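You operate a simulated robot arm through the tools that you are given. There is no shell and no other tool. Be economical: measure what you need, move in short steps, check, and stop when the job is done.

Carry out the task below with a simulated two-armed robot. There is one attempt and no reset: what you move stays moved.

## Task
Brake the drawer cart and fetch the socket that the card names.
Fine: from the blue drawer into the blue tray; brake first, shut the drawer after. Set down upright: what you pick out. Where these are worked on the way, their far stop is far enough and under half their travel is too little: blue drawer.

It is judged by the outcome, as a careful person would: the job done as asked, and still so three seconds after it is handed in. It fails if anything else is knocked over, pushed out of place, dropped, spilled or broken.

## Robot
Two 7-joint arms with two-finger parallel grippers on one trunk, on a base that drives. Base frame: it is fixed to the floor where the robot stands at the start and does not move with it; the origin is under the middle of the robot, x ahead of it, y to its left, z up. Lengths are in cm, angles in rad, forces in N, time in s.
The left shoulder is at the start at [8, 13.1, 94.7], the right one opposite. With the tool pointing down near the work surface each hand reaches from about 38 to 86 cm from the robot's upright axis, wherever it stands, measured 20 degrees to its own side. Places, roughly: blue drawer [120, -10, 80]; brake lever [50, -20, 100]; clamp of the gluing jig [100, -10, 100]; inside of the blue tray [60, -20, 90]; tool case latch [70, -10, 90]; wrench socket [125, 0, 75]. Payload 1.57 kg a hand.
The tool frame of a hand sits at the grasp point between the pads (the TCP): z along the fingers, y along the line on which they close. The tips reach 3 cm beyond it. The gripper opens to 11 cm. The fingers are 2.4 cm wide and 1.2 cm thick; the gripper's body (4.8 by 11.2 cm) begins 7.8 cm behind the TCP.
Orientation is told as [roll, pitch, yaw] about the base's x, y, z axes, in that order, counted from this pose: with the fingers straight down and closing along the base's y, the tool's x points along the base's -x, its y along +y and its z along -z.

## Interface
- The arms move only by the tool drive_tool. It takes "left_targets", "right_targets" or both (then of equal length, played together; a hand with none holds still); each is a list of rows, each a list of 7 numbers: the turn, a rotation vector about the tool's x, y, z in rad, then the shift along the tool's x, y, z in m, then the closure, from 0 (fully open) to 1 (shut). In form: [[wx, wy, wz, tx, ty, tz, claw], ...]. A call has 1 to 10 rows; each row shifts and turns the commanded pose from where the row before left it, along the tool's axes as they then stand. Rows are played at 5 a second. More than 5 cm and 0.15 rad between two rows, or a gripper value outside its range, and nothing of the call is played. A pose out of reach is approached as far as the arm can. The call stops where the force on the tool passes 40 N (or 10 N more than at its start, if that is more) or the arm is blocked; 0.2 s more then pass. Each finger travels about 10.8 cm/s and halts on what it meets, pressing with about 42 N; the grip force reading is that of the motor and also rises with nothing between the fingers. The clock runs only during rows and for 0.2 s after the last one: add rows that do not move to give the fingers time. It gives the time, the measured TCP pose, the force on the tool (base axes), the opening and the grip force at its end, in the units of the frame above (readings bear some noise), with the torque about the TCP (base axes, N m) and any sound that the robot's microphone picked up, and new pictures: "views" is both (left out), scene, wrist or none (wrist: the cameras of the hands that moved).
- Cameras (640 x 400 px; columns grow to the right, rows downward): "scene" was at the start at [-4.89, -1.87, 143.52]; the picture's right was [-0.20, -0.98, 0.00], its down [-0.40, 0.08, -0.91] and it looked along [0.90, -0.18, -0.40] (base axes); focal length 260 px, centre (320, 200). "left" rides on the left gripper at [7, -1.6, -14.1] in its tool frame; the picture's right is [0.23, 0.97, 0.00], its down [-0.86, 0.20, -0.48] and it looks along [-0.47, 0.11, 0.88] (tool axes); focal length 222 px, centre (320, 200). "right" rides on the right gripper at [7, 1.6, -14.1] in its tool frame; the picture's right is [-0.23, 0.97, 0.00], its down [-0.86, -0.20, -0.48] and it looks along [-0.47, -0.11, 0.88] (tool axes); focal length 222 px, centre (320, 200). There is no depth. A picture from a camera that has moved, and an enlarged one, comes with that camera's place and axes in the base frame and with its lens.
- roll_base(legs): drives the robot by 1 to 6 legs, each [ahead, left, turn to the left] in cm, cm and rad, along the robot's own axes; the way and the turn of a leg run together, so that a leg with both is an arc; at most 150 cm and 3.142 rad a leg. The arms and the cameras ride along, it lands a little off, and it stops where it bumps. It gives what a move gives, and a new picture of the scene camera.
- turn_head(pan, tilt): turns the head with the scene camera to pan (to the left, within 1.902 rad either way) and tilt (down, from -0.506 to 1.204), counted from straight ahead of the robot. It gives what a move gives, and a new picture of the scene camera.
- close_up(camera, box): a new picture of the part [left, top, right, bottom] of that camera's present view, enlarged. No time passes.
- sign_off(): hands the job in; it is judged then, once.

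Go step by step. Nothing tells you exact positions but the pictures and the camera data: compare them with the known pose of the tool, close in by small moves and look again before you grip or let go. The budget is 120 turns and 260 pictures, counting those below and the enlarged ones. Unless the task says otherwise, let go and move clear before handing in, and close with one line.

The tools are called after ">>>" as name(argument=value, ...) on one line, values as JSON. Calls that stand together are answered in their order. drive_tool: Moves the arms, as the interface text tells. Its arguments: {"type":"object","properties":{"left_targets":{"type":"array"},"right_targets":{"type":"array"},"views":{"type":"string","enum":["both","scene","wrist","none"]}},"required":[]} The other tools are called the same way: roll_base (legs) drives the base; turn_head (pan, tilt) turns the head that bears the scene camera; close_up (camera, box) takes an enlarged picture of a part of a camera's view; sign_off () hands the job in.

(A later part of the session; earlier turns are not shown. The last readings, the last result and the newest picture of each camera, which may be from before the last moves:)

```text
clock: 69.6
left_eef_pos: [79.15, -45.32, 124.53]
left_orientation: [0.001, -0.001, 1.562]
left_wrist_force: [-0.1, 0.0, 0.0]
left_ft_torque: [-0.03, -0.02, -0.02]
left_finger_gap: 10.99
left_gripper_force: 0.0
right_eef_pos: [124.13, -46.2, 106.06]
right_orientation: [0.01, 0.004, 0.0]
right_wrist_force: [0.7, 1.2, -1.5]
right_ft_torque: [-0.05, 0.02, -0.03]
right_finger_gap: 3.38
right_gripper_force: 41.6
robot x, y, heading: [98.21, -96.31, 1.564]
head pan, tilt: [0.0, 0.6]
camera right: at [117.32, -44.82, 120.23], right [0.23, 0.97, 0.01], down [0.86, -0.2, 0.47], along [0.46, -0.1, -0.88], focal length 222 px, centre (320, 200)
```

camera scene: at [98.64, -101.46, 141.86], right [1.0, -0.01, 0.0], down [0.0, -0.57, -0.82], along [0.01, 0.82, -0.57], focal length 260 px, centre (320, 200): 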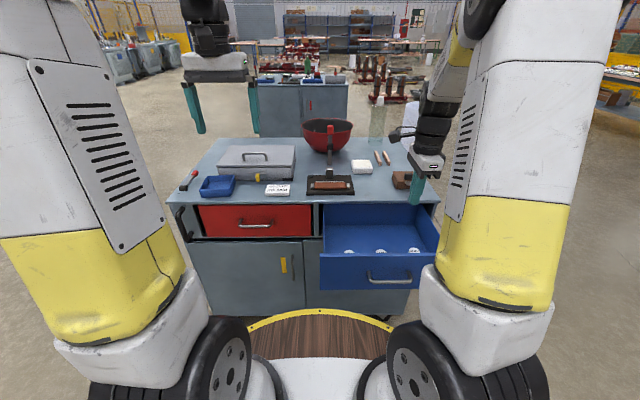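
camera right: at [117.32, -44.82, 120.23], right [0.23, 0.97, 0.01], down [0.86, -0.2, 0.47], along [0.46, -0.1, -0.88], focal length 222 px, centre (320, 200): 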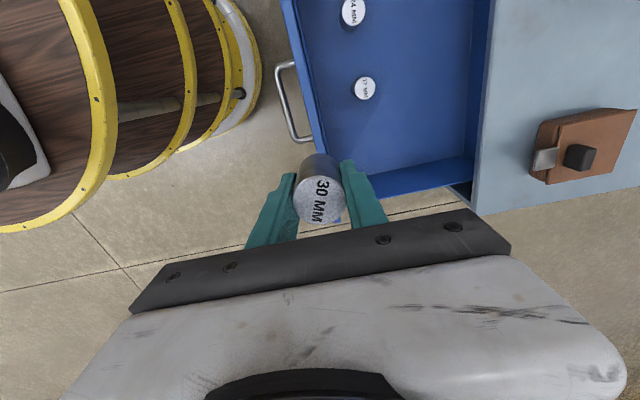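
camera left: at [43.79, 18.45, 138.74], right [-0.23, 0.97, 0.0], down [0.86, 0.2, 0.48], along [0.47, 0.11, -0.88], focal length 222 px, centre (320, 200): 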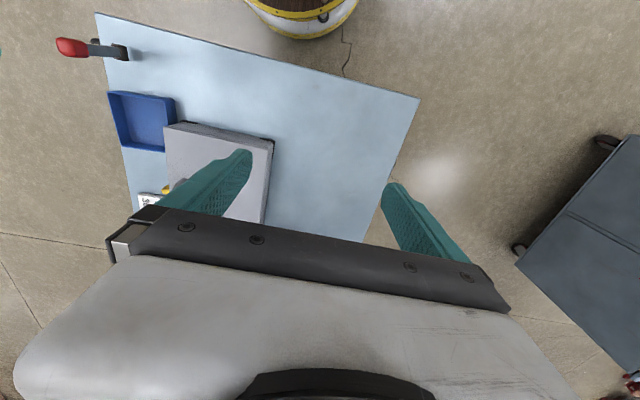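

Held well. Driving left along the cart to the tray end, then slightly closer.

>>> roll_base(legs=[[0, 58, 0], [10, 0, 0]])

>>> close_up(camera="right", box=[0, 0, 640, 400])

```text
clock: 73.7
left_eef_pos: [21.09, -35.59, 124.51]
left_orientation: [0.0, -0.001, 1.576]
left_wrist_force: [-0.1, -0.5, -0.4]
left_ft_torque: [0.03, -0.01, -0.02]
left_finger_gap: 11.01
left_gripper_force: 0.2
right_eef_pos: [66.16, -35.83, 106.01]
right_orientation: [0.009, 0.005, 0.013]
right_wrist_force: [-0.3, -0.5, -1.3]
right_ft_torque: [0.01, 0.04, 0.03]
right_finger_gap: 3.38
right_gripper_force: 41.5
robot x, y, heading: [41.07, -86.36, 1.575]
head pan, tilt: [0.0, 0.6]
camera scene: at [41.32, -91.42, 141.85], right [1.0, 0.01, 0.0], down [0.0, -0.56, -0.83], along [0.0, 0.83, -0.56], focal length 260 px, centre (320, 200)
```

scene: 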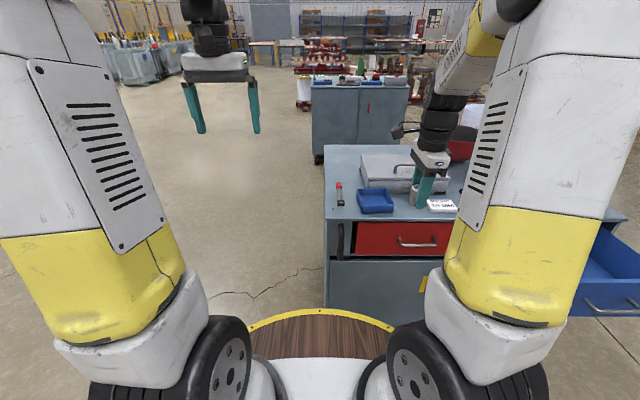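

```text
1.00 times, centred on (320, 200) of right (not enlarged: the box is as wide or as high as the picture)
camera zoom: at [59.28, -34.5, 120.24], right [0.21, 0.98, 0.01], down [0.86, -0.19, 0.47], along [0.46, -0.09, -0.88], focal length 222 px, centre (320, 200)
```

zoom: 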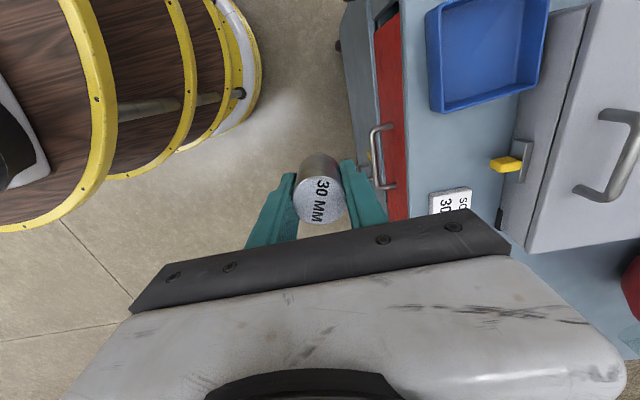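

The tray's inside is centred near (59.8, -16.8). I'll move the socket above it and look.

>>> drive_tool(right_targets=[[0, 0, 0, 0.01, 0.015, 0, 1], [0, 0, 0, 0.01, 0.025, 0, 1], [0, 0, 0, 0.012, 0.03, 0, 1], [0, 0, 0, 0.012, 0.03, 0, 1], [0, 0, 0, 0.01, 0.03, 0, 1], [0, 0, 0, 0.01, 0.03, 0, 1], [0, 0, 0, 0, 0.02, 0, 1], [0, 0, 0, 0, 0.012, 0, 1], [0, 0, 0, 0, 0, 0, 1]])

>>> close_up(camera="scene", box=[310, 140, 470, 240])

```text
clock: 75.7
left_eef_pos: [21.11, -35.41, 124.65]
left_orientation: [0.001, 0.0, 1.576]
left_wrist_force: [0.0, -0.3, -0.1]
left_ft_torque: [-0.01, 0.0, -0.02]
left_finger_gap: 11.01
left_gripper_force: 0.1
right_eef_pos: [59.52, -16.76, 106.43]
right_orientation: [0.01, 0.005, 0.014]
right_wrist_force: [0.2, 0.2, -2.0]
right_ft_torque: [0.01, 0.0, -0.02]
right_finger_gap: 3.4
right_gripper_force: 41.7
robot x, y, heading: [41.09, -86.39, 1.579]
head pan, tilt: [0.0, 0.6]
camera scene: at [41.31, -91.39, 141.85], right [1.0, 0.01, 0.0], down [0.0, -0.57, -0.82], along [0.0, 0.82, -0.57], focal length 260 px, centre (320, 200)
camera right: at [52.69, -15.52, 120.6], right [0.21, 0.98, 0.01], down [0.86, -0.19, 0.47], along [0.46, -0.09, -0.88], focal length 222 px, centre (320, 200)
```

scene: 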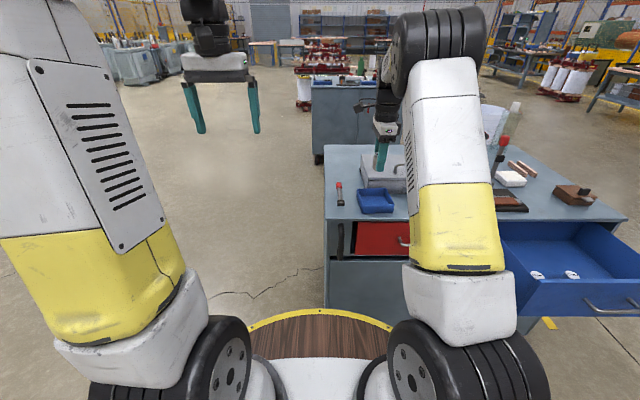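
right: 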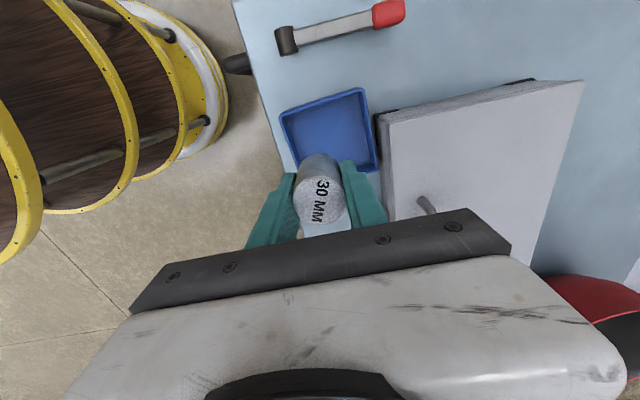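

```text
4.00 times, centred on (390, 190) of scene
camera zoom: at [41.31, -91.39, 141.85], right [1.0, 0.01, 0.0], down [0.0, -0.57, -0.82], along [0.0, 0.82, -0.57], focal length 1041 px, centre (40, 240)
```

zoom: 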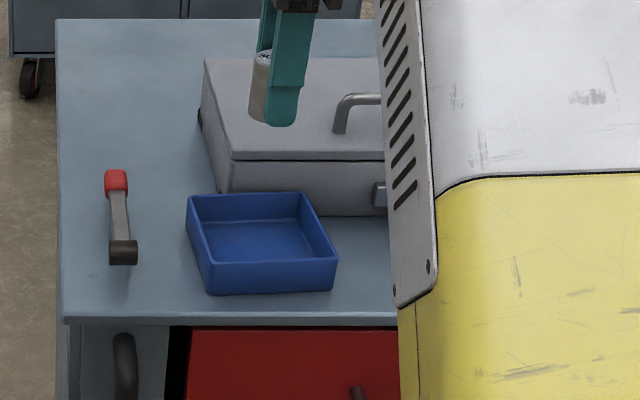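

The tray's centre is about (59.1, -15.5). I'll adjust, lower above it and check.

>>> drive_tool(right_targets=[[0, 0, 0, 0.003, 0.012, 0, 1], [0, 0, 0, 0, 0, 0.015, 1], [0, 0, 0, 0, 0, 0.02, 1], [0, 0, 0, 0, 0, 0.02, 1], [0, 0, 0, 0, 0, 0.015, 1], [0, 0, 0, 0, 0, 0.01, 1], [0, 0, 0, 0, 0, 0, 1]], views="wrist")

>>> close_up(camera="scene", box=[330, 140, 450, 230])

```text
clock: 77.2
left_eef_pos: [21.1, -35.53, 124.53]
left_orientation: [0.0, 0.0, 1.575]
left_wrist_force: [-0.3, -0.2, 0.1]
left_ft_torque: [0.02, -0.03, 0.05]
left_finger_gap: 10.96
left_gripper_force: 0.1
right_eef_pos: [59.05, -15.33, 98.35]
right_orientation: [0.011, 0.006, 0.014]
right_wrist_force: [-0.9, 0.9, -1.2]
right_ft_torque: [0.04, -0.04, 0.02]
right_finger_gap: 3.37
right_gripper_force: 41.1
robot x, y, heading: [41.37, -86.25, 1.573]
head pan, tilt: [0.0, 0.6]
camera right: at [52.32, -14.07, 112.49], right [0.21, 0.98, 0.01], down [0.86, -0.19, 0.47], along [0.46, -0.09, -0.88], focal length 222 px, centre (320, 200)
```

right: 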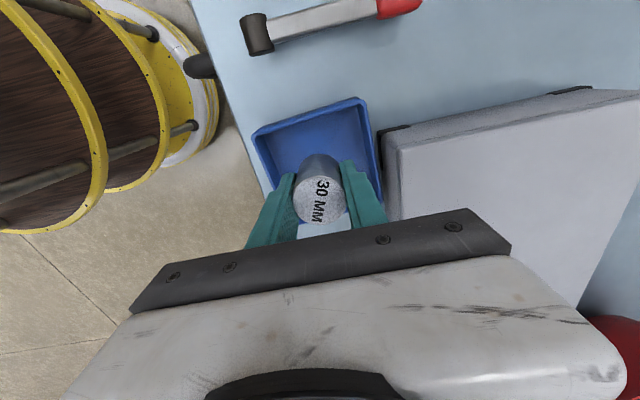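

```text
4.44 times, centred on (390, 185) of scene
camera zoom: at [41.31, -91.4, 141.85], right [1.0, 0.01, 0.0], down [0.0, -0.57, -0.82], along [0.0, 0.82, -0.57], focal length 1157 px, centre (9, 267)
```

zoom: 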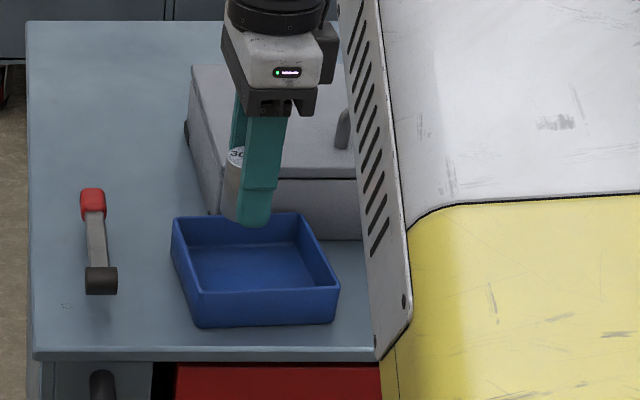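

I'll shift slightly back toward the robot (-y), lower 3 cm more and look again.

>>> drive_tool(right_targets=[[0, 0, 0, 0, -0.006, 0, 1], [0, 0, 0, 0, 0, 0.01, 1], [0, 0, 0, 0, 0, 0.012, 1], [0, 0, 0, 0, 0, 0.008, 1], [0, 0, 0, 0, 0, 0, 1]], views="wrist")

>>> close_up(camera="right", box=[220, 100, 420, 240])

>>> close_up(camera="scene", box=[340, 150, 430, 225])

```text
clock: 78.5
left_eef_pos: [21.12, -35.61, 124.61]
left_orientation: [0.0, 0.001, 1.576]
left_wrist_force: [-0.2, -0.3, 0.9]
left_ft_torque: [-0.01, 0.01, 0.01]
left_finger_gap: 11.0
left_gripper_force: 0.1
right_eef_pos: [59.21, -16.05, 95.44]
right_orientation: [0.012, 0.006, 0.012]
right_wrist_force: [-0.3, -0.3, -1.3]
right_ft_torque: [0.02, -0.01, 0.01]
right_finger_gap: 3.38
right_gripper_force: 41.8
robot x, y, heading: [41.22, -86.09, 1.573]
head pan, tilt: [0.0, 0.6]
camera right: at [52.34, -14.64, 109.55], right [0.21, 0.98, 0.01], down [0.86, -0.19, 0.47], along [0.46, -0.09, -0.88], focal length 222 px, centre (320, 200)
```

right: 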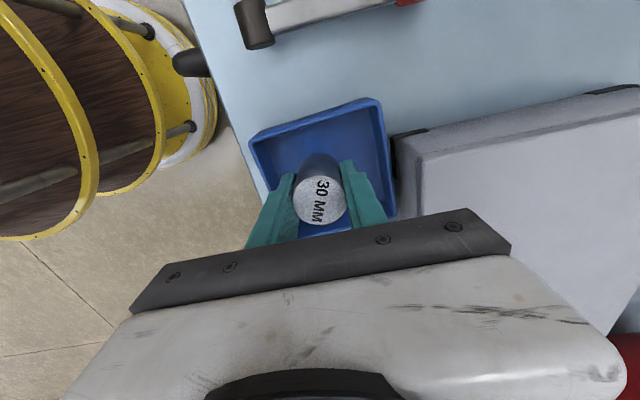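

```text
2.86 times, centred on (320, 170) of right
camera zoom: at [52.34, -14.64, 109.55], right [0.21, 0.98, 0.01], down [0.86, -0.19, 0.47], along [0.46, -0.09, -0.88], focal length 635 px, centre (320, 286)
```

zoom: 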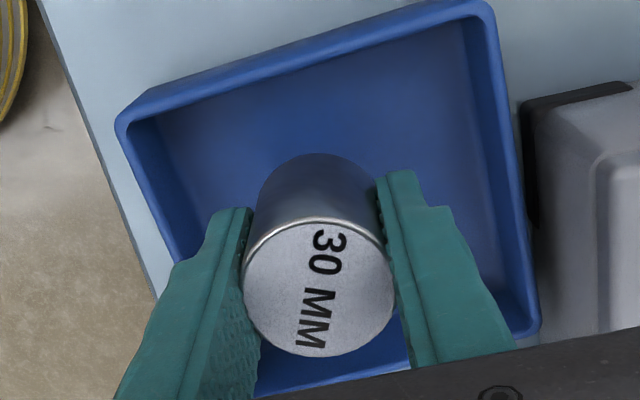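

```text
5.33 times, centred on (385, 188) of scene
camera zoom: at [41.31, -91.39, 141.85], right [1.0, 0.01, 0.0], down [0.0, -0.57, -0.82], along [0.0, 0.82, -0.57], focal length 1388 px, centre (-27, 267)
```

zoom: 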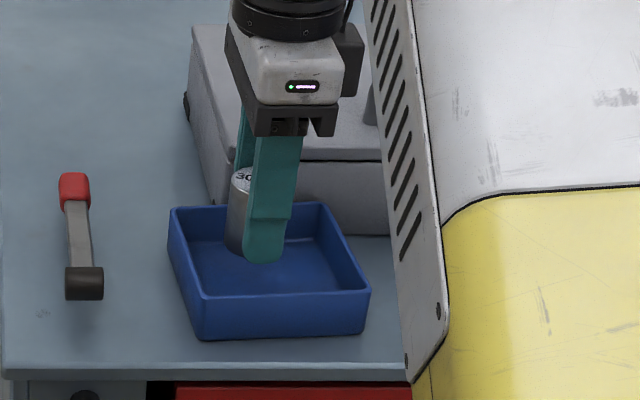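

The socket is well inside the tray with room on every side. I'll lower it in small steps until it touches.

>>> drive_tool(right_targets=[[0, 0, 0, 0, 0, 0.005, 1], [0, 0, 0, 0, 0, 0.004, 1], [0, 0, 0, 0, 0, 0.003, 1], [0, 0, 0, 0, 0, 0, 1]], views="none")

```text
clock: 79.5
left_eef_pos: [21.16, -35.52, 124.54]
left_orientation: [-0.001, 0.0, 1.575]
left_wrist_force: [-0.1, 0.6, 0.1]
left_ft_torque: [0.0, -0.05, 0.03]
left_finger_gap: 10.99
left_gripper_force: 0.0
right_eef_pos: [59.2, -15.87, 94.11]
right_orientation: [0.012, 0.004, 0.014]
right_wrist_force: [0.1, -0.2, -1.9]
right_ft_torque: [0.02, -0.01, 0.02]
right_finger_gap: 3.36
right_gripper_force: 40.9
robot x, y, heading: [41.03, -85.99, 1.575]
head pan, tilt: [0.0, 0.6]
```

>>> drive_tool(right_targets=[[0, 0, 0, 0, 0, 0.003, 1], [0, 0, 0, 0, 0, 0.003, 1], [0, 0, 0, 0, 0, 0.002, 1], [0, 0, 0, 0, 0, 0, 1]], views="none")

```text
clock: 80.5
left_eef_pos: [20.98, -35.54, 124.57]
left_orientation: [0.0, 0.0, 1.577]
left_wrist_force: [0.0, -0.6, 1.0]
left_ft_torque: [0.01, 0.03, 0.0]
left_finger_gap: 11.0
left_gripper_force: 0.1
right_eef_pos: [59.21, -16.07, 93.24]
right_orientation: [0.011, 0.006, 0.014]
right_wrist_force: [-0.2, 0.7, -2.0]
right_ft_torque: [-0.01, 0.0, 0.01]
right_finger_gap: 3.38
right_gripper_force: 41.0
robot x, y, heading: [41.13, -86.62, 1.574]
head pan, tilt: [0.0, 0.6]
```

>>> drive_tool(right_targets=[[0, 0, 0, 0, 0, 0.002, 1], [0, 0, 0, 0, 0, 0.002, 1], [0, 0, 0, 0, 0, 0.002, 1], [0, 0, 0, 0, 0, 0, 1]], views="wrist")

```text
clock: 81.5
left_eef_pos: [21.01, -35.48, 124.57]
left_orientation: [0.0, 0.0, 1.577]
left_wrist_force: [0.2, 0.4, 0.8]
left_ft_torque: [0.0, 0.01, -0.03]
left_finger_gap: 11.0
left_gripper_force: 0.0
right_eef_pos: [59.08, -15.9, 92.65]
right_orientation: [0.01, 0.004, 0.014]
right_wrist_force: [0.8, 0.5, -1.5]
right_ft_torque: [0.02, 0.01, -0.02]
right_finger_gap: 3.38
right_gripper_force: 41.5
robot x, y, heading: [41.32, -86.43, 1.574]
head pan, tilt: [0.0, 0.6]
camera right: at [52.3, -14.62, 106.84], right [0.21, 0.98, 0.01], down [0.86, -0.19, 0.47], along [0.46, -0.09, -0.88], focal length 222 px, centre (320, 200)
```

right: 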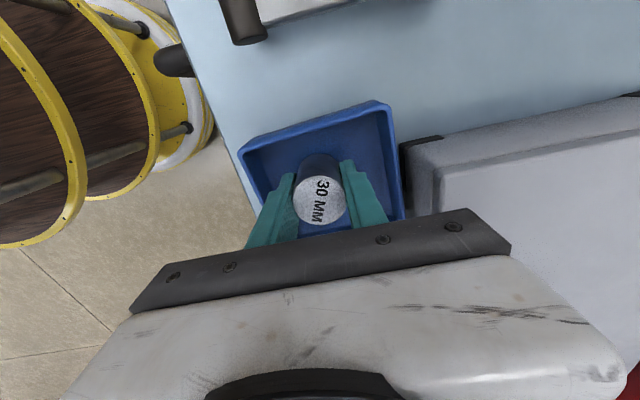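

>>> drive_tool(right_targets=[[0, 0, 0, 0, 0, 0.002, 1], [0, 0, 0, 0, 0, 0.002, 1], [0, 0, 0, 0, 0, 0.002, 1], [0, 0, 0, 0, 0, 0.002, 1], [0, 0, 0, 0, 0, 0.002, 1], [0, 0, 0, 0, 0, 0.002, 1], [0, 0, 0, 0, 0, 0, 1]], views="none")

>>> close_up(camera="scene", box=[340, 150, 430, 225])

```text
clock: 83.0
left_eef_pos: [21.12, -35.63, 124.42]
left_orientation: [0.0, 0.0, 1.576]
left_wrist_force: [0.6, 0.1, -0.3]
left_ft_torque: [0.01, 0.01, -0.02]
left_finger_gap: 10.98
left_gripper_force: 0.1
right_eef_pos: [59.09, -15.9, 91.66]
right_orientation: [0.017, 0.002, 0.015]
right_wrist_force: [3.2, 2.2, 32.2]
right_ft_torque: [-0.44, 0.01, 0.03]
right_finger_gap: 3.36
right_gripper_force: 41.3
robot x, y, heading: [41.74, -86.16, 1.576]
head pan, tilt: [0.0, 0.6]
```

```text
5.33 times, centred on (385, 188) of scene
camera zoom: at [41.3, -91.5, 141.85], right [1.0, 0.01, 0.0], down [0.0, -0.56, -0.83], along [0.0, 0.83, -0.56], focal length 1388 px, centre (-27, 267)
```

zoom: 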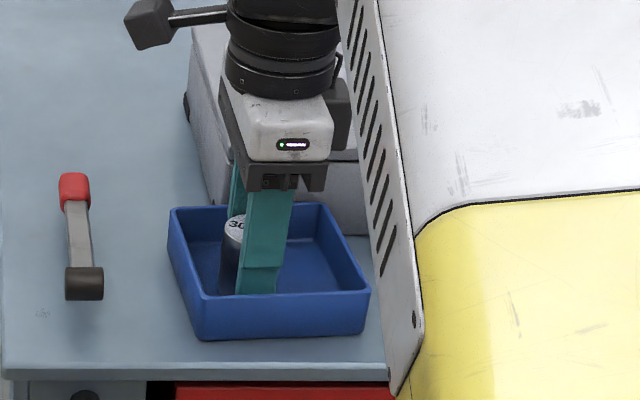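

Contact: the socket rests on the tray floor. I'll ease the pressure, open slightly and rise.

>>> drive_tool(right_targets=[[0, 0, 0, 0, 0, -0.002, 1], [0, 0, 0, 0, 0, -0.001, 1], [0, 0, 0, 0, 0, 0, 0.65], [0, 0, 0, 0, 0, 0, 0.57], [0, 0, 0, 0, 0, 0, 0.57], [0, 0, 0, 0, 0, 0, 0.57]], views="wrist")

>>> close_up(camera="right", box=[220, 100, 420, 240])

```text
clock: 84.5
left_eef_pos: [20.98, -35.53, 124.46]
left_orientation: [0.001, -0.001, 1.575]
left_wrist_force: [0.2, -0.1, -0.6]
left_ft_torque: [-0.03, -0.02, 0.04]
left_finger_gap: 11.0
left_gripper_force: 0.1
right_eef_pos: [59.06, -16.09, 91.81]
right_orientation: [0.01, 0.005, 0.015]
right_wrist_force: [0.1, -0.3, -0.4]
right_ft_torque: [-0.03, 0.01, -0.01]
right_finger_gap: 4.73
right_gripper_force: 0.0
robot x, y, heading: [41.45, -86.3, 1.578]
head pan, tilt: [0.0, 0.6]
camera right: at [52.23, -14.73, 105.98], right [0.21, 0.98, 0.01], down [0.86, -0.19, 0.47], along [0.46, -0.09, -0.88], focal length 222 px, centre (320, 200)
```

right: 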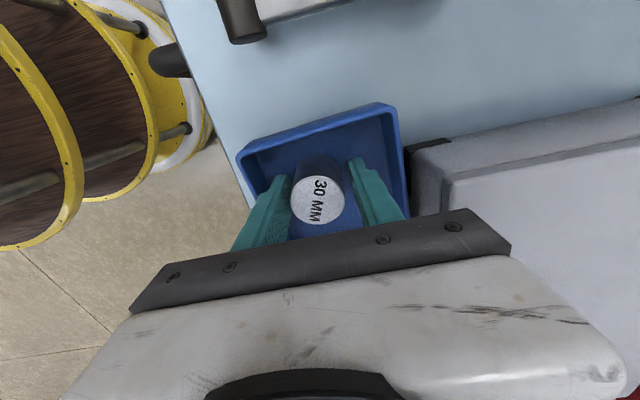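

```text
2.86 times, centred on (320, 170) of right
camera zoom: at [52.23, -14.73, 105.98], right [0.21, 0.98, 0.01], down [0.86, -0.19, 0.47], along [0.46, -0.09, -0.88], focal length 635 px, centre (320, 286)
```

zoom: 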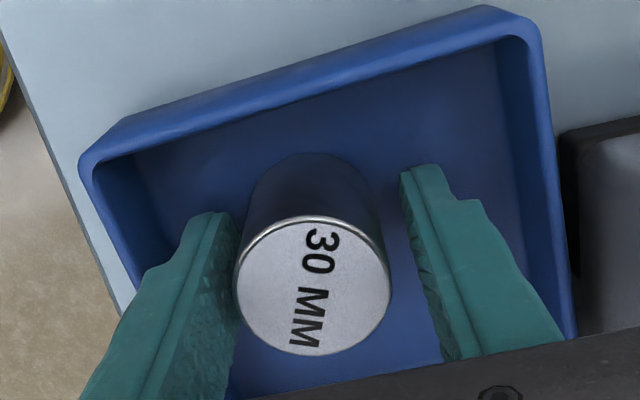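

The socket is upright and released. I'll centre the fingers around it and rise.

>>> drive_tool(right_targets=[[0, 0, 0, 0, -0.004, 0, 0.57], [0, 0, 0, 0, 0, -0.01, 0.57], [0, 0, 0, 0, 0, -0.02, 0.57], [0, 0, 0, 0, 0, -0.04, 0.57], [0, 0, 0, 0, 0, -0.04, 0.57], [0, 0, 0, 0, 0, -0.04, 0.57], [0, 0, 0, 0, -0.04, 0, 0.57], [0, 0, 0, 0, -0.04, 0, 0.57], [0, 0, 0, 0, -0.045, 0, 0.57], [0, 0, 0, 0, -0.045, 0, 0.57]])

>>> close_up(camera="scene", box=[320, 140, 480, 240])

```text
clock: 86.7
left_eef_pos: [21.16, -35.59, 124.43]
left_orientation: [0.0, 0.0, 1.576]
left_wrist_force: [0.2, -0.3, 0.0]
left_ft_torque: [-0.09, 0.02, -0.03]
left_finger_gap: 11.01
left_gripper_force: 0.1
right_eef_pos: [59.08, -33.76, 106.85]
right_orientation: [0.011, 0.005, 0.014]
right_wrist_force: [0.7, 0.2, 0.0]
right_ft_torque: [-0.05, -0.03, -0.02]
right_finger_gap: 4.72
right_gripper_force: 0.0
robot x, y, heading: [41.0, -86.42, 1.574]
head pan, tilt: [0.0, 0.6]
camera scene: at [41.3, -91.35, 141.86], right [1.0, 0.01, 0.0], down [0.0, -0.57, -0.82], along [0.0, 0.82, -0.57], focal length 260 px, centre (320, 200)
camera right: at [52.33, -32.41, 120.97], right [0.21, 0.98, 0.01], down [0.86, -0.19, 0.47], along [0.46, -0.09, -0.88], focal length 222 px, centre (320, 200)
```

scene: 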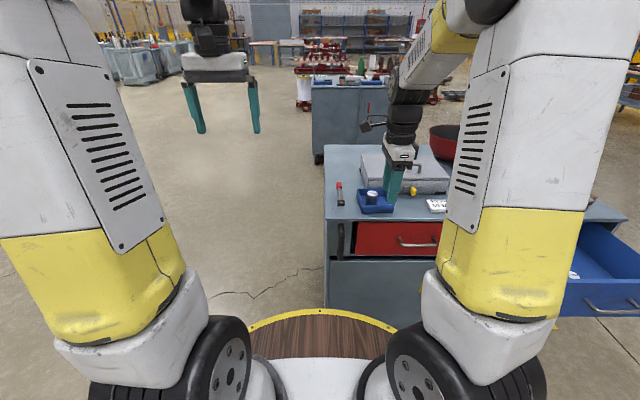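
right: 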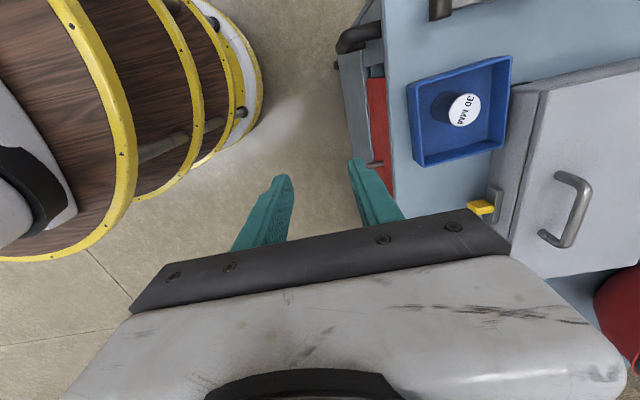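

```text
4.00 times, centred on (400, 190) of scene
camera zoom: at [41.3, -91.35, 141.86], right [1.0, 0.01, 0.0], down [0.0, -0.57, -0.82], along [0.0, 0.82, -0.57], focal length 1041 px, centre (0, 240)
```

zoom: 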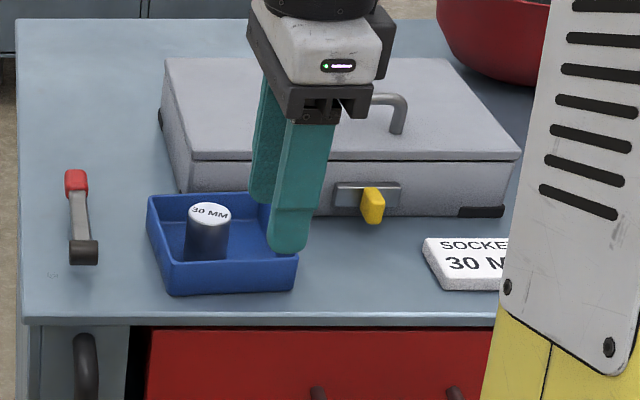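

The socket stands upright in the tray and everything else is in place. I'll drive back to shut the drawer.

>>> roll_base(legs=[[-10, 0, 0], [0, -58, 0]])

>>> close_up(camera="right", box=[0, 0, 640, 400])

```text
clock: 90.7
left_eef_pos: [78.63, -45.33, 124.6]
left_orientation: [0.0, 0.001, 1.575]
left_wrist_force: [0.2, 0.8, -0.3]
left_ft_torque: [0.0, -0.04, -0.01]
left_finger_gap: 11.0
left_gripper_force: 0.0
right_eef_pos: [116.95, -43.54, 106.85]
right_orientation: [0.009, 0.005, 0.015]
right_wrist_force: [-0.2, -0.2, 0.5]
right_ft_torque: [-0.02, -0.04, -0.02]
right_finger_gap: 4.74
right_gripper_force: 0.0
robot x, y, heading: [99.12, -96.03, 1.575]
head pan, tilt: [0.0, 0.6]
camera scene: at [99.07, -101.15, 141.85], right [1.0, 0.01, 0.0], down [0.0, -0.57, -0.82], along [0.0, 0.82, -0.57], focal length 260 px, centre (320, 200)
```

scene: 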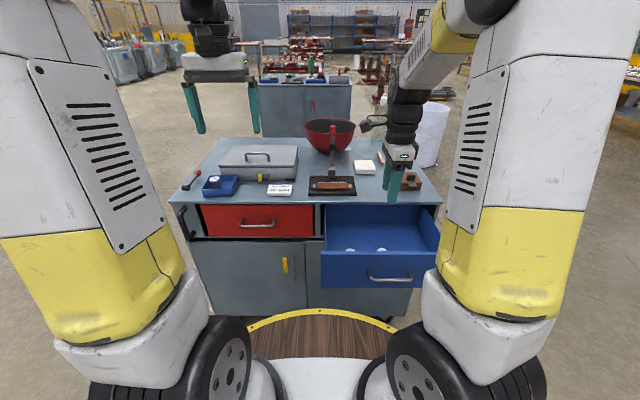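

```text
1.00 times, centred on (320, 200) of right (not enlarged: the box is as wide or as high as the picture)
camera zoom: at [110.1, -42.14, 121.01], right [0.21, 0.98, 0.01], down [0.86, -0.19, 0.47], along [0.46, -0.09, -0.88], focal length 222 px, centre (320, 200)
```

zoom: 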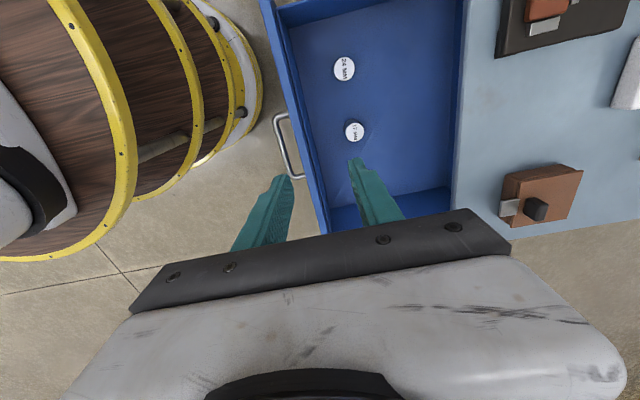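

I'll move the hand in front of the handle bar and lower it.

>>> drive_tool(right_targets=[[0, 0, 0, -0.01, -0.045, 0, 0.57], [0, 0, 0, -0.01, -0.045, 0, 0.57], [0, 0, 0, -0.005, -0.045, 0, 0.57], [0, 0, 0, 0, -0.012, 0, 0.57], [0, 0, 0, 0, 0, 0.05, 0.57], [0, 0, 0, 0, 0, 0.05, 0.57], [0, 0, 0, 0, 0, 0.05, 0.57], [0, 0, 0, 0, 0, 0, 0.57]], views="wrist")

```text
clock: 92.5
left_eef_pos: [78.77, -45.22, 124.58]
left_orientation: [0.001, 0.001, 1.577]
left_wrist_force: [-0.2, -0.5, 0.4]
left_ft_torque: [0.03, 0.01, -0.05]
left_finger_gap: 11.0
left_gripper_force: 0.0
right_eef_pos: [119.54, -58.17, 91.71]
right_orientation: [0.011, 0.005, 0.015]
right_wrist_force: [-0.2, -0.3, 0.2]
right_ft_torque: [-0.03, 0.0, -0.01]
right_finger_gap: 4.73
right_gripper_force: 0.0
robot x, y, heading: [99.08, -96.21, 1.576]
head pan, tilt: [0.0, 0.6]
camera right: at [112.7, -56.85, 105.8], right [0.21, 0.98, 0.01], down [0.86, -0.19, 0.47], along [0.46, -0.09, -0.88], focal length 222 px, centre (320, 200)
```

right: 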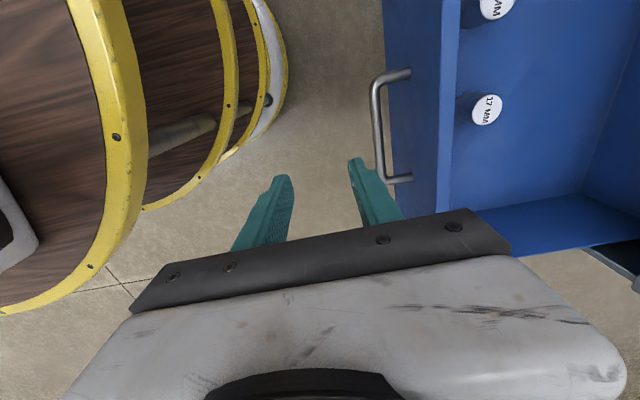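

Clear to go down. Then I'll push the bar toward the cart.

>>> drive_tool(right_targets=[[0, 0, 0, 0, 0, 0.04, 0.57], [0, 0, 0, 0, 0, 0.04, 0.57], [0, 0, 0, 0, 0, 0.015, 0.57], [0, 0, 0, 0, 0.012, 0, 0.57], [0, 0, 0, 0, 0.01, 0, 0.57], [0, 0, 0, 0, 0.01, 0, 0.57], [0, 0, 0, 0, 0.012, 0, 0.57], [0, 0, 0, 0, 0.015, 0, 0.57], [0, 0, 0, 0, 0.015, 0, 0.57], [0, 0, 0, 0, 0.015, 0, 0.57]])

```text
clock: 94.7
left_eef_pos: [78.73, -45.29, 124.61]
left_orientation: [0.001, -0.001, 1.575]
left_wrist_force: [0.1, -0.8, -0.3]
left_ft_torque: [0.02, -0.02, 0.01]
left_finger_gap: 11.02
left_gripper_force: 0.1
right_eef_pos: [119.43, -49.08, 82.15]
right_orientation: [0.011, 0.006, 0.013]
right_wrist_force: [-0.3, 0.8, 0.6]
right_ft_torque: [-0.02, 0.02, 0.01]
right_finger_gap: 4.73
right_gripper_force: 0.1
robot x, y, heading: [99.12, -95.99, 1.577]
head pan, tilt: [0.0, 0.6]
camera scene: at [99.08, -101.16, 141.85], right [1.0, 0.01, 0.0], down [0.0, -0.56, -0.83], along [0.0, 0.83, -0.56], focal length 260 px, centre (320, 200)
camera right: at [112.57, -47.68, 96.3], right [0.21, 0.98, 0.01], down [0.86, -0.19, 0.47], along [0.46, -0.09, -0.88], focal length 222 px, centre (320, 200)
```

scene: 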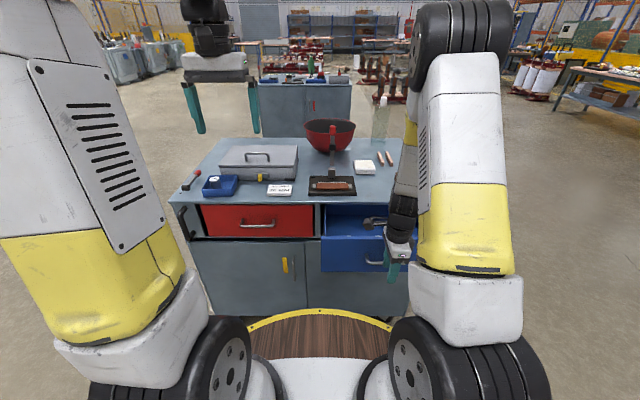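
right: 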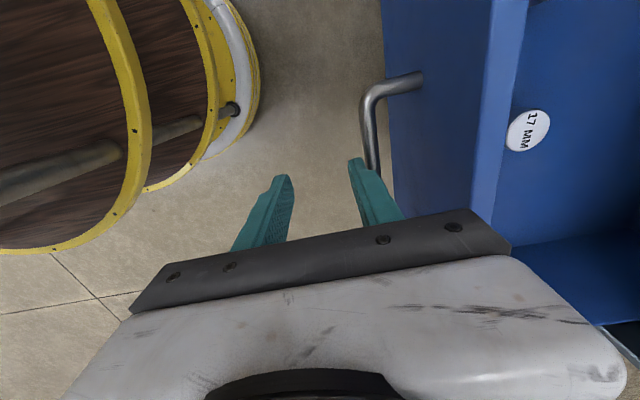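

The drawer is closing smoothly. I'll continue.

>>> drive_tool(right_targets=[[0, 0, 0, 0, 0.012, 0, 0.57], [0, 0, 0, 0, 0.015, 0, 0.57], [0, 0, 0, 0, 0.017, 0, 0.57], [0, 0, 0, 0, 0.017, 0, 0.57], [0, 0, 0, 0, 0.017, 0, 0.57], [0, 0, 0, 0, 0.017, 0, 0.57], [0, 0, 0, 0, 0.017, 0, 0.57], [0, 0, 0, 0, 0.017, 0, 0.57], [0, 0, 0, 0, 0.012, 0, 0.57], [0, 0, 0, 0, 0, 0, 0.57]])

```text
clock: 96.9
left_eef_pos: [78.82, -45.32, 124.52]
left_orientation: [0.0, -0.001, 1.576]
left_wrist_force: [-0.9, -0.2, 0.3]
left_ft_torque: [0.0, -0.01, -0.05]
left_finger_gap: 10.99
left_gripper_force: 0.0
right_eef_pos: [119.23, -34.83, 82.64]
right_orientation: [0.011, 0.004, 0.015]
right_wrist_force: [1.2, -0.1, 0.0]
right_ft_torque: [0.03, -0.01, -0.02]
right_finger_gap: 4.72
right_gripper_force: 0.0
robot x, y, heading: [99.17, -96.22, 1.573]
head pan, tilt: [0.0, 0.6]
camera scene: at [99.07, -101.14, 141.85], right [1.0, 0.01, 0.0], down [0.0, -0.57, -0.82], along [0.0, 0.82, -0.57], focal length 260 px, centre (320, 200)
camera right: at [112.29, -33.44, 96.72], right [0.21, 0.98, 0.01], down [0.86, -0.19, 0.47], along [0.46, -0.09, -0.88], focal length 222 px, centre (320, 200)
```

scene: 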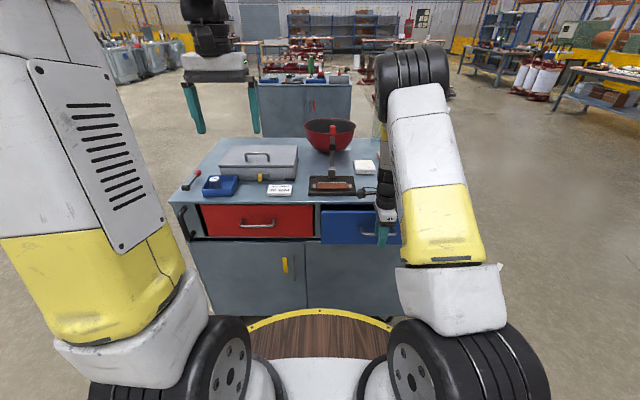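
right: 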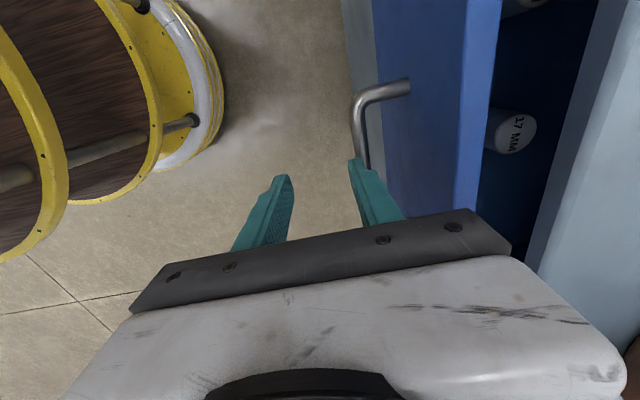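

About 4 cm remain. I'll go slowly to the closed stop.

>>> drive_tool(right_targets=[[0, 0, 0, 0, 0, 0.005, 0.57], [0, 0, 0, 0, 0.01, 0, 0.57], [0, 0, 0, 0, 0.01, 0, 0.57], [0, 0, 0, 0, 0.008, 0, 0.57], [0, 0, 0, 0, 0.005, 0, 0.57], [0, 0, 0, 0, 0.004, 0, 0.57], [0, 0, 0, 0, 0.003, 0, 0.57], [0, 0, 0, 0, 0.003, 0, 0.57], [0, 0, 0, 0, 0.003, 0, 0.57]])

>>> close_up(camera="scene", box=[300, 180, 440, 260])

```text
clock: 97.4
left_eef_pos: [78.67, -45.28, 124.46]
left_orientation: [0.0, 0.0, 1.577]
left_wrist_force: [-0.7, -0.5, 0.3]
left_ft_torque: [0.03, 0.0, -0.02]
left_finger_gap: 10.97
left_gripper_force: 0.0
right_eef_pos: [119.1, -33.96, 82.53]
right_orientation: [0.025, 0.004, 0.013]
right_wrist_force: [-1.5, -0.4, 7.4]
right_ft_torque: [0.27, -0.05, 0.07]
right_finger_gap: 4.79
right_gripper_force: 0.3
robot x, y, heading: [98.87, -95.93, 1.578]
head pan, tilt: [0.0, 0.6]
stopped in row 2 (right hand): the force on the tool passed its limit at 43 N (the readings are from after the stop); the commanded pose is now the measured one
camera scene: at [99.06, -101.18, 141.85], right [1.0, 0.01, 0.0], down [0.0, -0.56, -0.83], along [0.0, 0.83, -0.56], focal length 260 px, centre (320, 200)
camera right: at [112.31, -32.78, 96.6], right [0.21, 0.98, 0.02], down [0.86, -0.2, 0.47], along [0.46, -0.08, -0.88], focal length 222 px, centre (320, 200)
```

scene: 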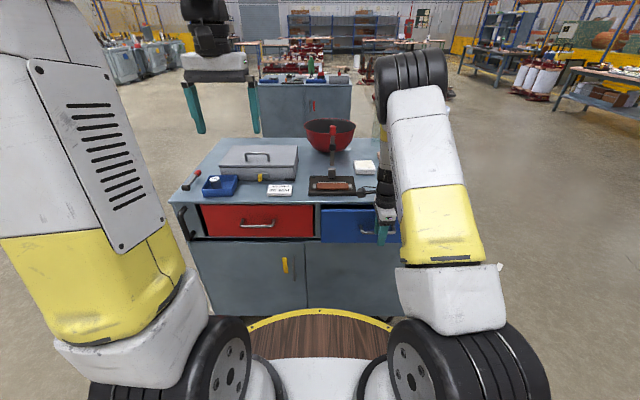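
right: 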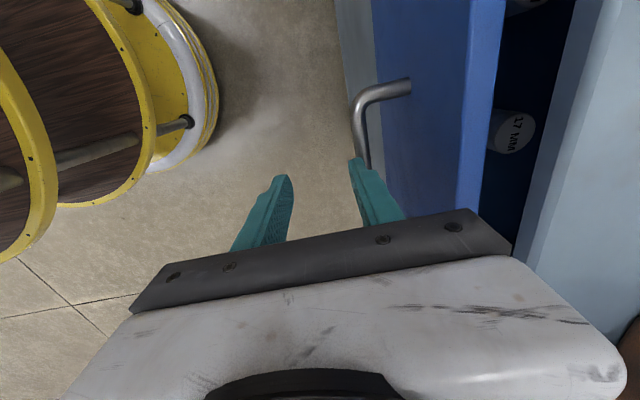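

```text
4.57 times, centred on (370, 220) of scene
camera zoom: at [99.06, -101.18, 141.85], right [1.0, 0.01, 0.0], down [0.0, -0.56, -0.83], along [0.0, 0.83, -0.56], focal length 1190 px, centre (91, 109)
```

zoom: 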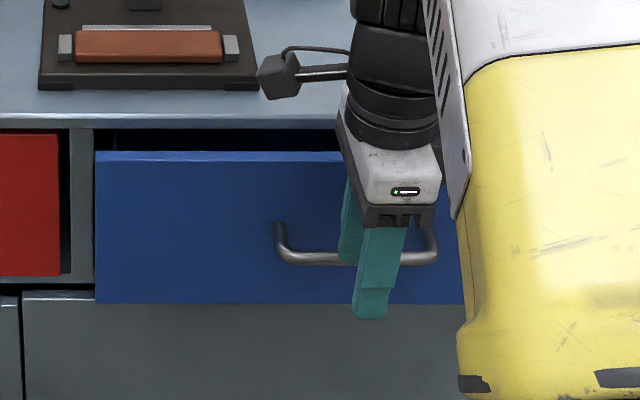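

The finger's ledge was resting on the bar, so I shouldn't have lowered. I'll ease up slightly and push only along y.

>>> drive_tool(right_targets=[[0, 0, 0, 0, 0, -0.002, 0.57], [0, 0, 0, 0, 0.008, 0, 0.57], [0, 0, 0, 0, 0.008, 0, 0.57], [0, 0, 0, 0, 0.006, 0, 0.57], [0, 0, 0, 0, 0.005, 0, 0.57], [0, 0, 0, 0, 0.004, 0, 0.57]])

>>> close_up(camera="scene", box=[300, 180, 440, 260])

```text
clock: 98.8
left_eef_pos: [78.73, -45.24, 124.6]
left_orientation: [-0.001, 0.0, 1.577]
left_wrist_force: [-1.3, -0.3, -0.8]
left_ft_torque: [-0.02, -0.05, 0.04]
left_finger_gap: 10.97
left_gripper_force: 0.2
right_eef_pos: [119.14, -30.78, 82.56]
right_orientation: [0.023, 0.005, 0.015]
right_wrist_force: [-0.1, -0.1, 3.2]
right_ft_torque: [0.06, -0.01, 0.07]
right_finger_gap: 4.74
right_gripper_force: 0.6
robot x, y, heading: [98.91, -96.11, 1.576]
head pan, tilt: [0.0, 0.6]
camera scene: at [99.07, -101.16, 141.85], right [1.0, 0.01, 0.0], down [0.0, -0.57, -0.82], along [0.0, 0.82, -0.57], focal length 260 px, centre (320, 200)
camera right: at [112.23, -29.76, 96.73], right [0.21, 0.98, 0.02], down [0.86, -0.2, 0.47], along [0.46, -0.08, -0.88], focal length 222 px, centre (320, 200)
```

scene: 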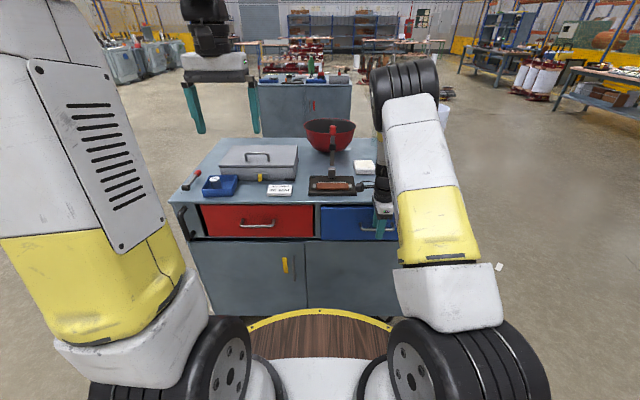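
right: 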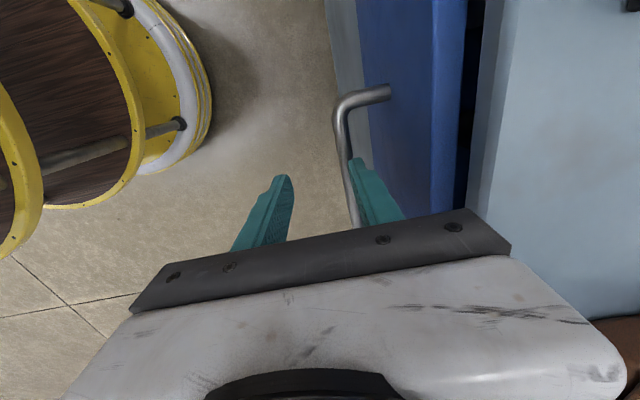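

```text
4.57 times, centred on (370, 220) of scene
camera zoom: at [99.07, -101.16, 141.85], right [1.0, 0.01, 0.0], down [0.0, -0.57, -0.82], along [0.0, 0.82, -0.57], focal length 1190 px, centre (91, 109)
```

zoom: 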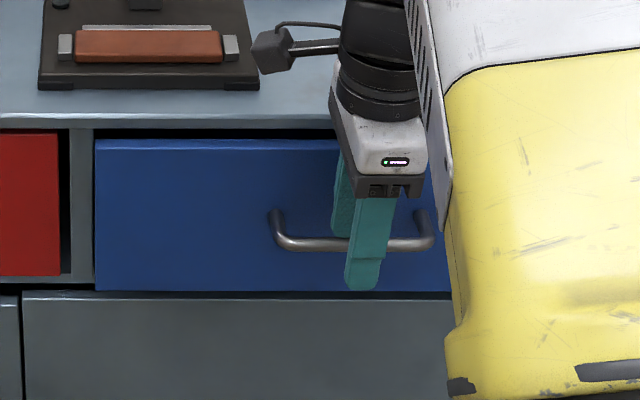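

The finger tip rode over the bar; I was too high. I'll lift, back off, lower deeper and push the last couple of centimetres.

>>> drive_tool(right_targets=[[0, 0, 0, 0, 0, -0.03, 0.57], [0, 0, 0, 0, -0.03, 0, 0.57], [0, 0, 0, 0, -0.02, 0, 0.57], [0.0, 0, 0, 0, 0, 0.03, 0.57], [0, 0, 0, 0, 0, 0.025, 0.57], [0, 0, 0, 0, 0, 0, 0.57]], views="wrist")

```text
clock: 100.2
left_eef_pos: [78.72, -45.28, 124.56]
left_orientation: [0.0, -0.001, 1.575]
left_wrist_force: [0.3, 0.5, 0.4]
left_ft_torque: [-0.01, 0.0, 0.01]
left_finger_gap: 10.99
left_gripper_force: 0.1
right_eef_pos: [119.25, -35.61, 79.74]
right_orientation: [0.024, 0.005, 0.014]
right_wrist_force: [0.3, -0.5, 0.2]
right_ft_torque: [0.01, 0.01, -0.01]
right_finger_gap: 4.75
right_gripper_force: 0.0
robot x, y, heading: [98.87, -95.95, 1.576]
head pan, tilt: [0.0, 0.6]
camera right: at [112.38, -34.42, 93.9], right [0.21, 0.98, 0.02], down [0.86, -0.2, 0.47], along [0.46, -0.08, -0.88], focal length 222 px, centre (320, 200)
```

right: 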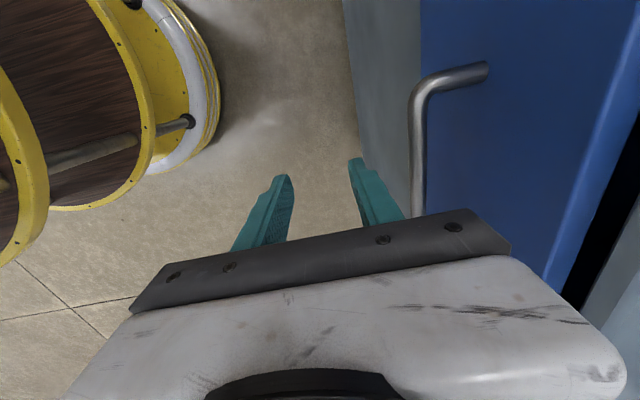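

>>> drive_tool(right_targets=[[0, 0, 0, 0, 0.015, 0, 0.57], [0, 0, 0, 0, 0.01, 0, 0.57], [0, 0, 0, 0, 0.007, 0, 0.57], [0, 0, 0, 0, 0.006, 0, 0.57], [0, 0, 0, 0, 0.005, 0, 0.57], [0, 0, 0, 0, 0.004, 0, 0.57], [0, 0, 0, 0, 0.003, 0, 0.57], [0, 0, 0, 0, 0, 0, 0.57]], views="wrist")

>>> close_up(camera="scene", box=[300, 180, 440, 260])

```text
clock: 102.0
left_eef_pos: [78.81, -45.31, 124.49]
left_orientation: [0.0, -0.001, 1.577]
left_wrist_force: [0.0, 0.3, -0.9]
left_ft_torque: [0.01, 0.02, -0.02]
left_finger_gap: 11.0
left_gripper_force: 0.1
right_eef_pos: [119.04, -30.75, 80.18]
right_orientation: [0.025, 0.005, 0.012]
right_wrist_force: [0.0, 0.1, -0.9]
right_ft_torque: [-0.01, -0.02, -0.01]
right_finger_gap: 4.75
right_gripper_force: 0.2
robot x, y, heading: [99.1, -96.19, 1.575]
head pan, tilt: [0.0, 0.6]
camera right: at [112.18, -29.64, 94.33], right [0.21, 0.98, 0.02], down [0.86, -0.2, 0.47], along [0.46, -0.08, -0.88], focal length 222 px, centre (320, 200)
```

right: 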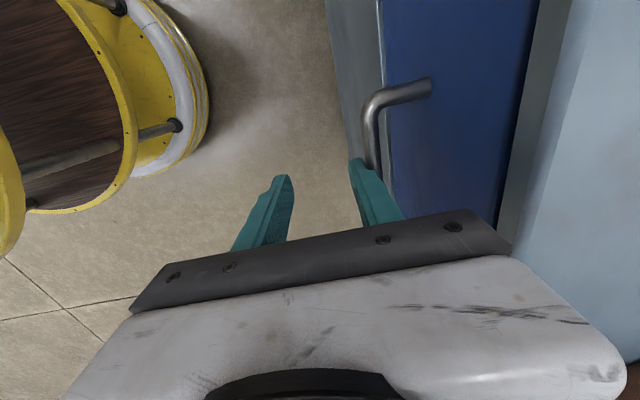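

```text
4.57 times, centred on (370, 220) of scene
camera zoom: at [99.07, -101.14, 141.85], right [1.0, 0.01, 0.0], down [0.0, -0.57, -0.82], along [0.0, 0.82, -0.57], focal length 1190 px, centre (91, 109)
```

zoom: 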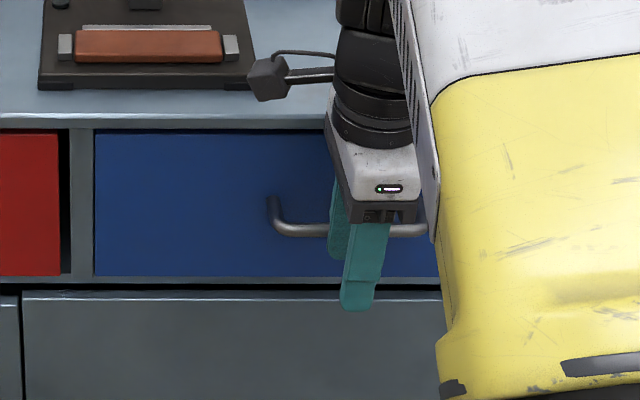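

Nearly flush. A few more millimetres until it meets the stop.

>>> drive_tool(right_targets=[[0, 0, 0, 0, 0.003, 0, 0.57], [0, 0, 0, 0, 0.003, 0, 0.57], [0, 0, 0, 0, 0.003, 0, 0.57], [0, 0, 0, 0, 0.003, 0, 0.57]], views="wrist")

```text
clock: 103.0
left_eef_pos: [78.8, -45.43, 124.62]
left_orientation: [-0.001, -0.001, 1.576]
left_wrist_force: [-0.3, 0.2, -0.3]
left_ft_torque: [-0.02, -0.01, -0.01]
left_finger_gap: 10.99
left_gripper_force: 0.1
right_eef_pos: [119.05, -29.7, 80.28]
right_orientation: [0.021, 0.005, 0.014]
right_wrist_force: [-3.2, -20.1, 18.5]
right_ft_torque: [0.27, 0.04, 0.09]
right_finger_gap: 3.04
right_gripper_force: 0.1
robot x, y, heading: [99.05, -95.84, 1.573]
head pan, tilt: [0.0, 0.6]
camera right: at [112.18, -28.62, 94.34], right [0.21, 0.98, 0.02], down [0.86, -0.2, 0.47], along [0.46, -0.08, -0.88], focal length 222 px, centre (320, 200)
```

right: 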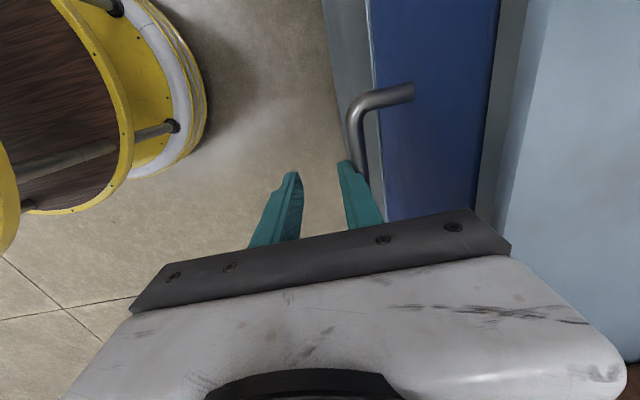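

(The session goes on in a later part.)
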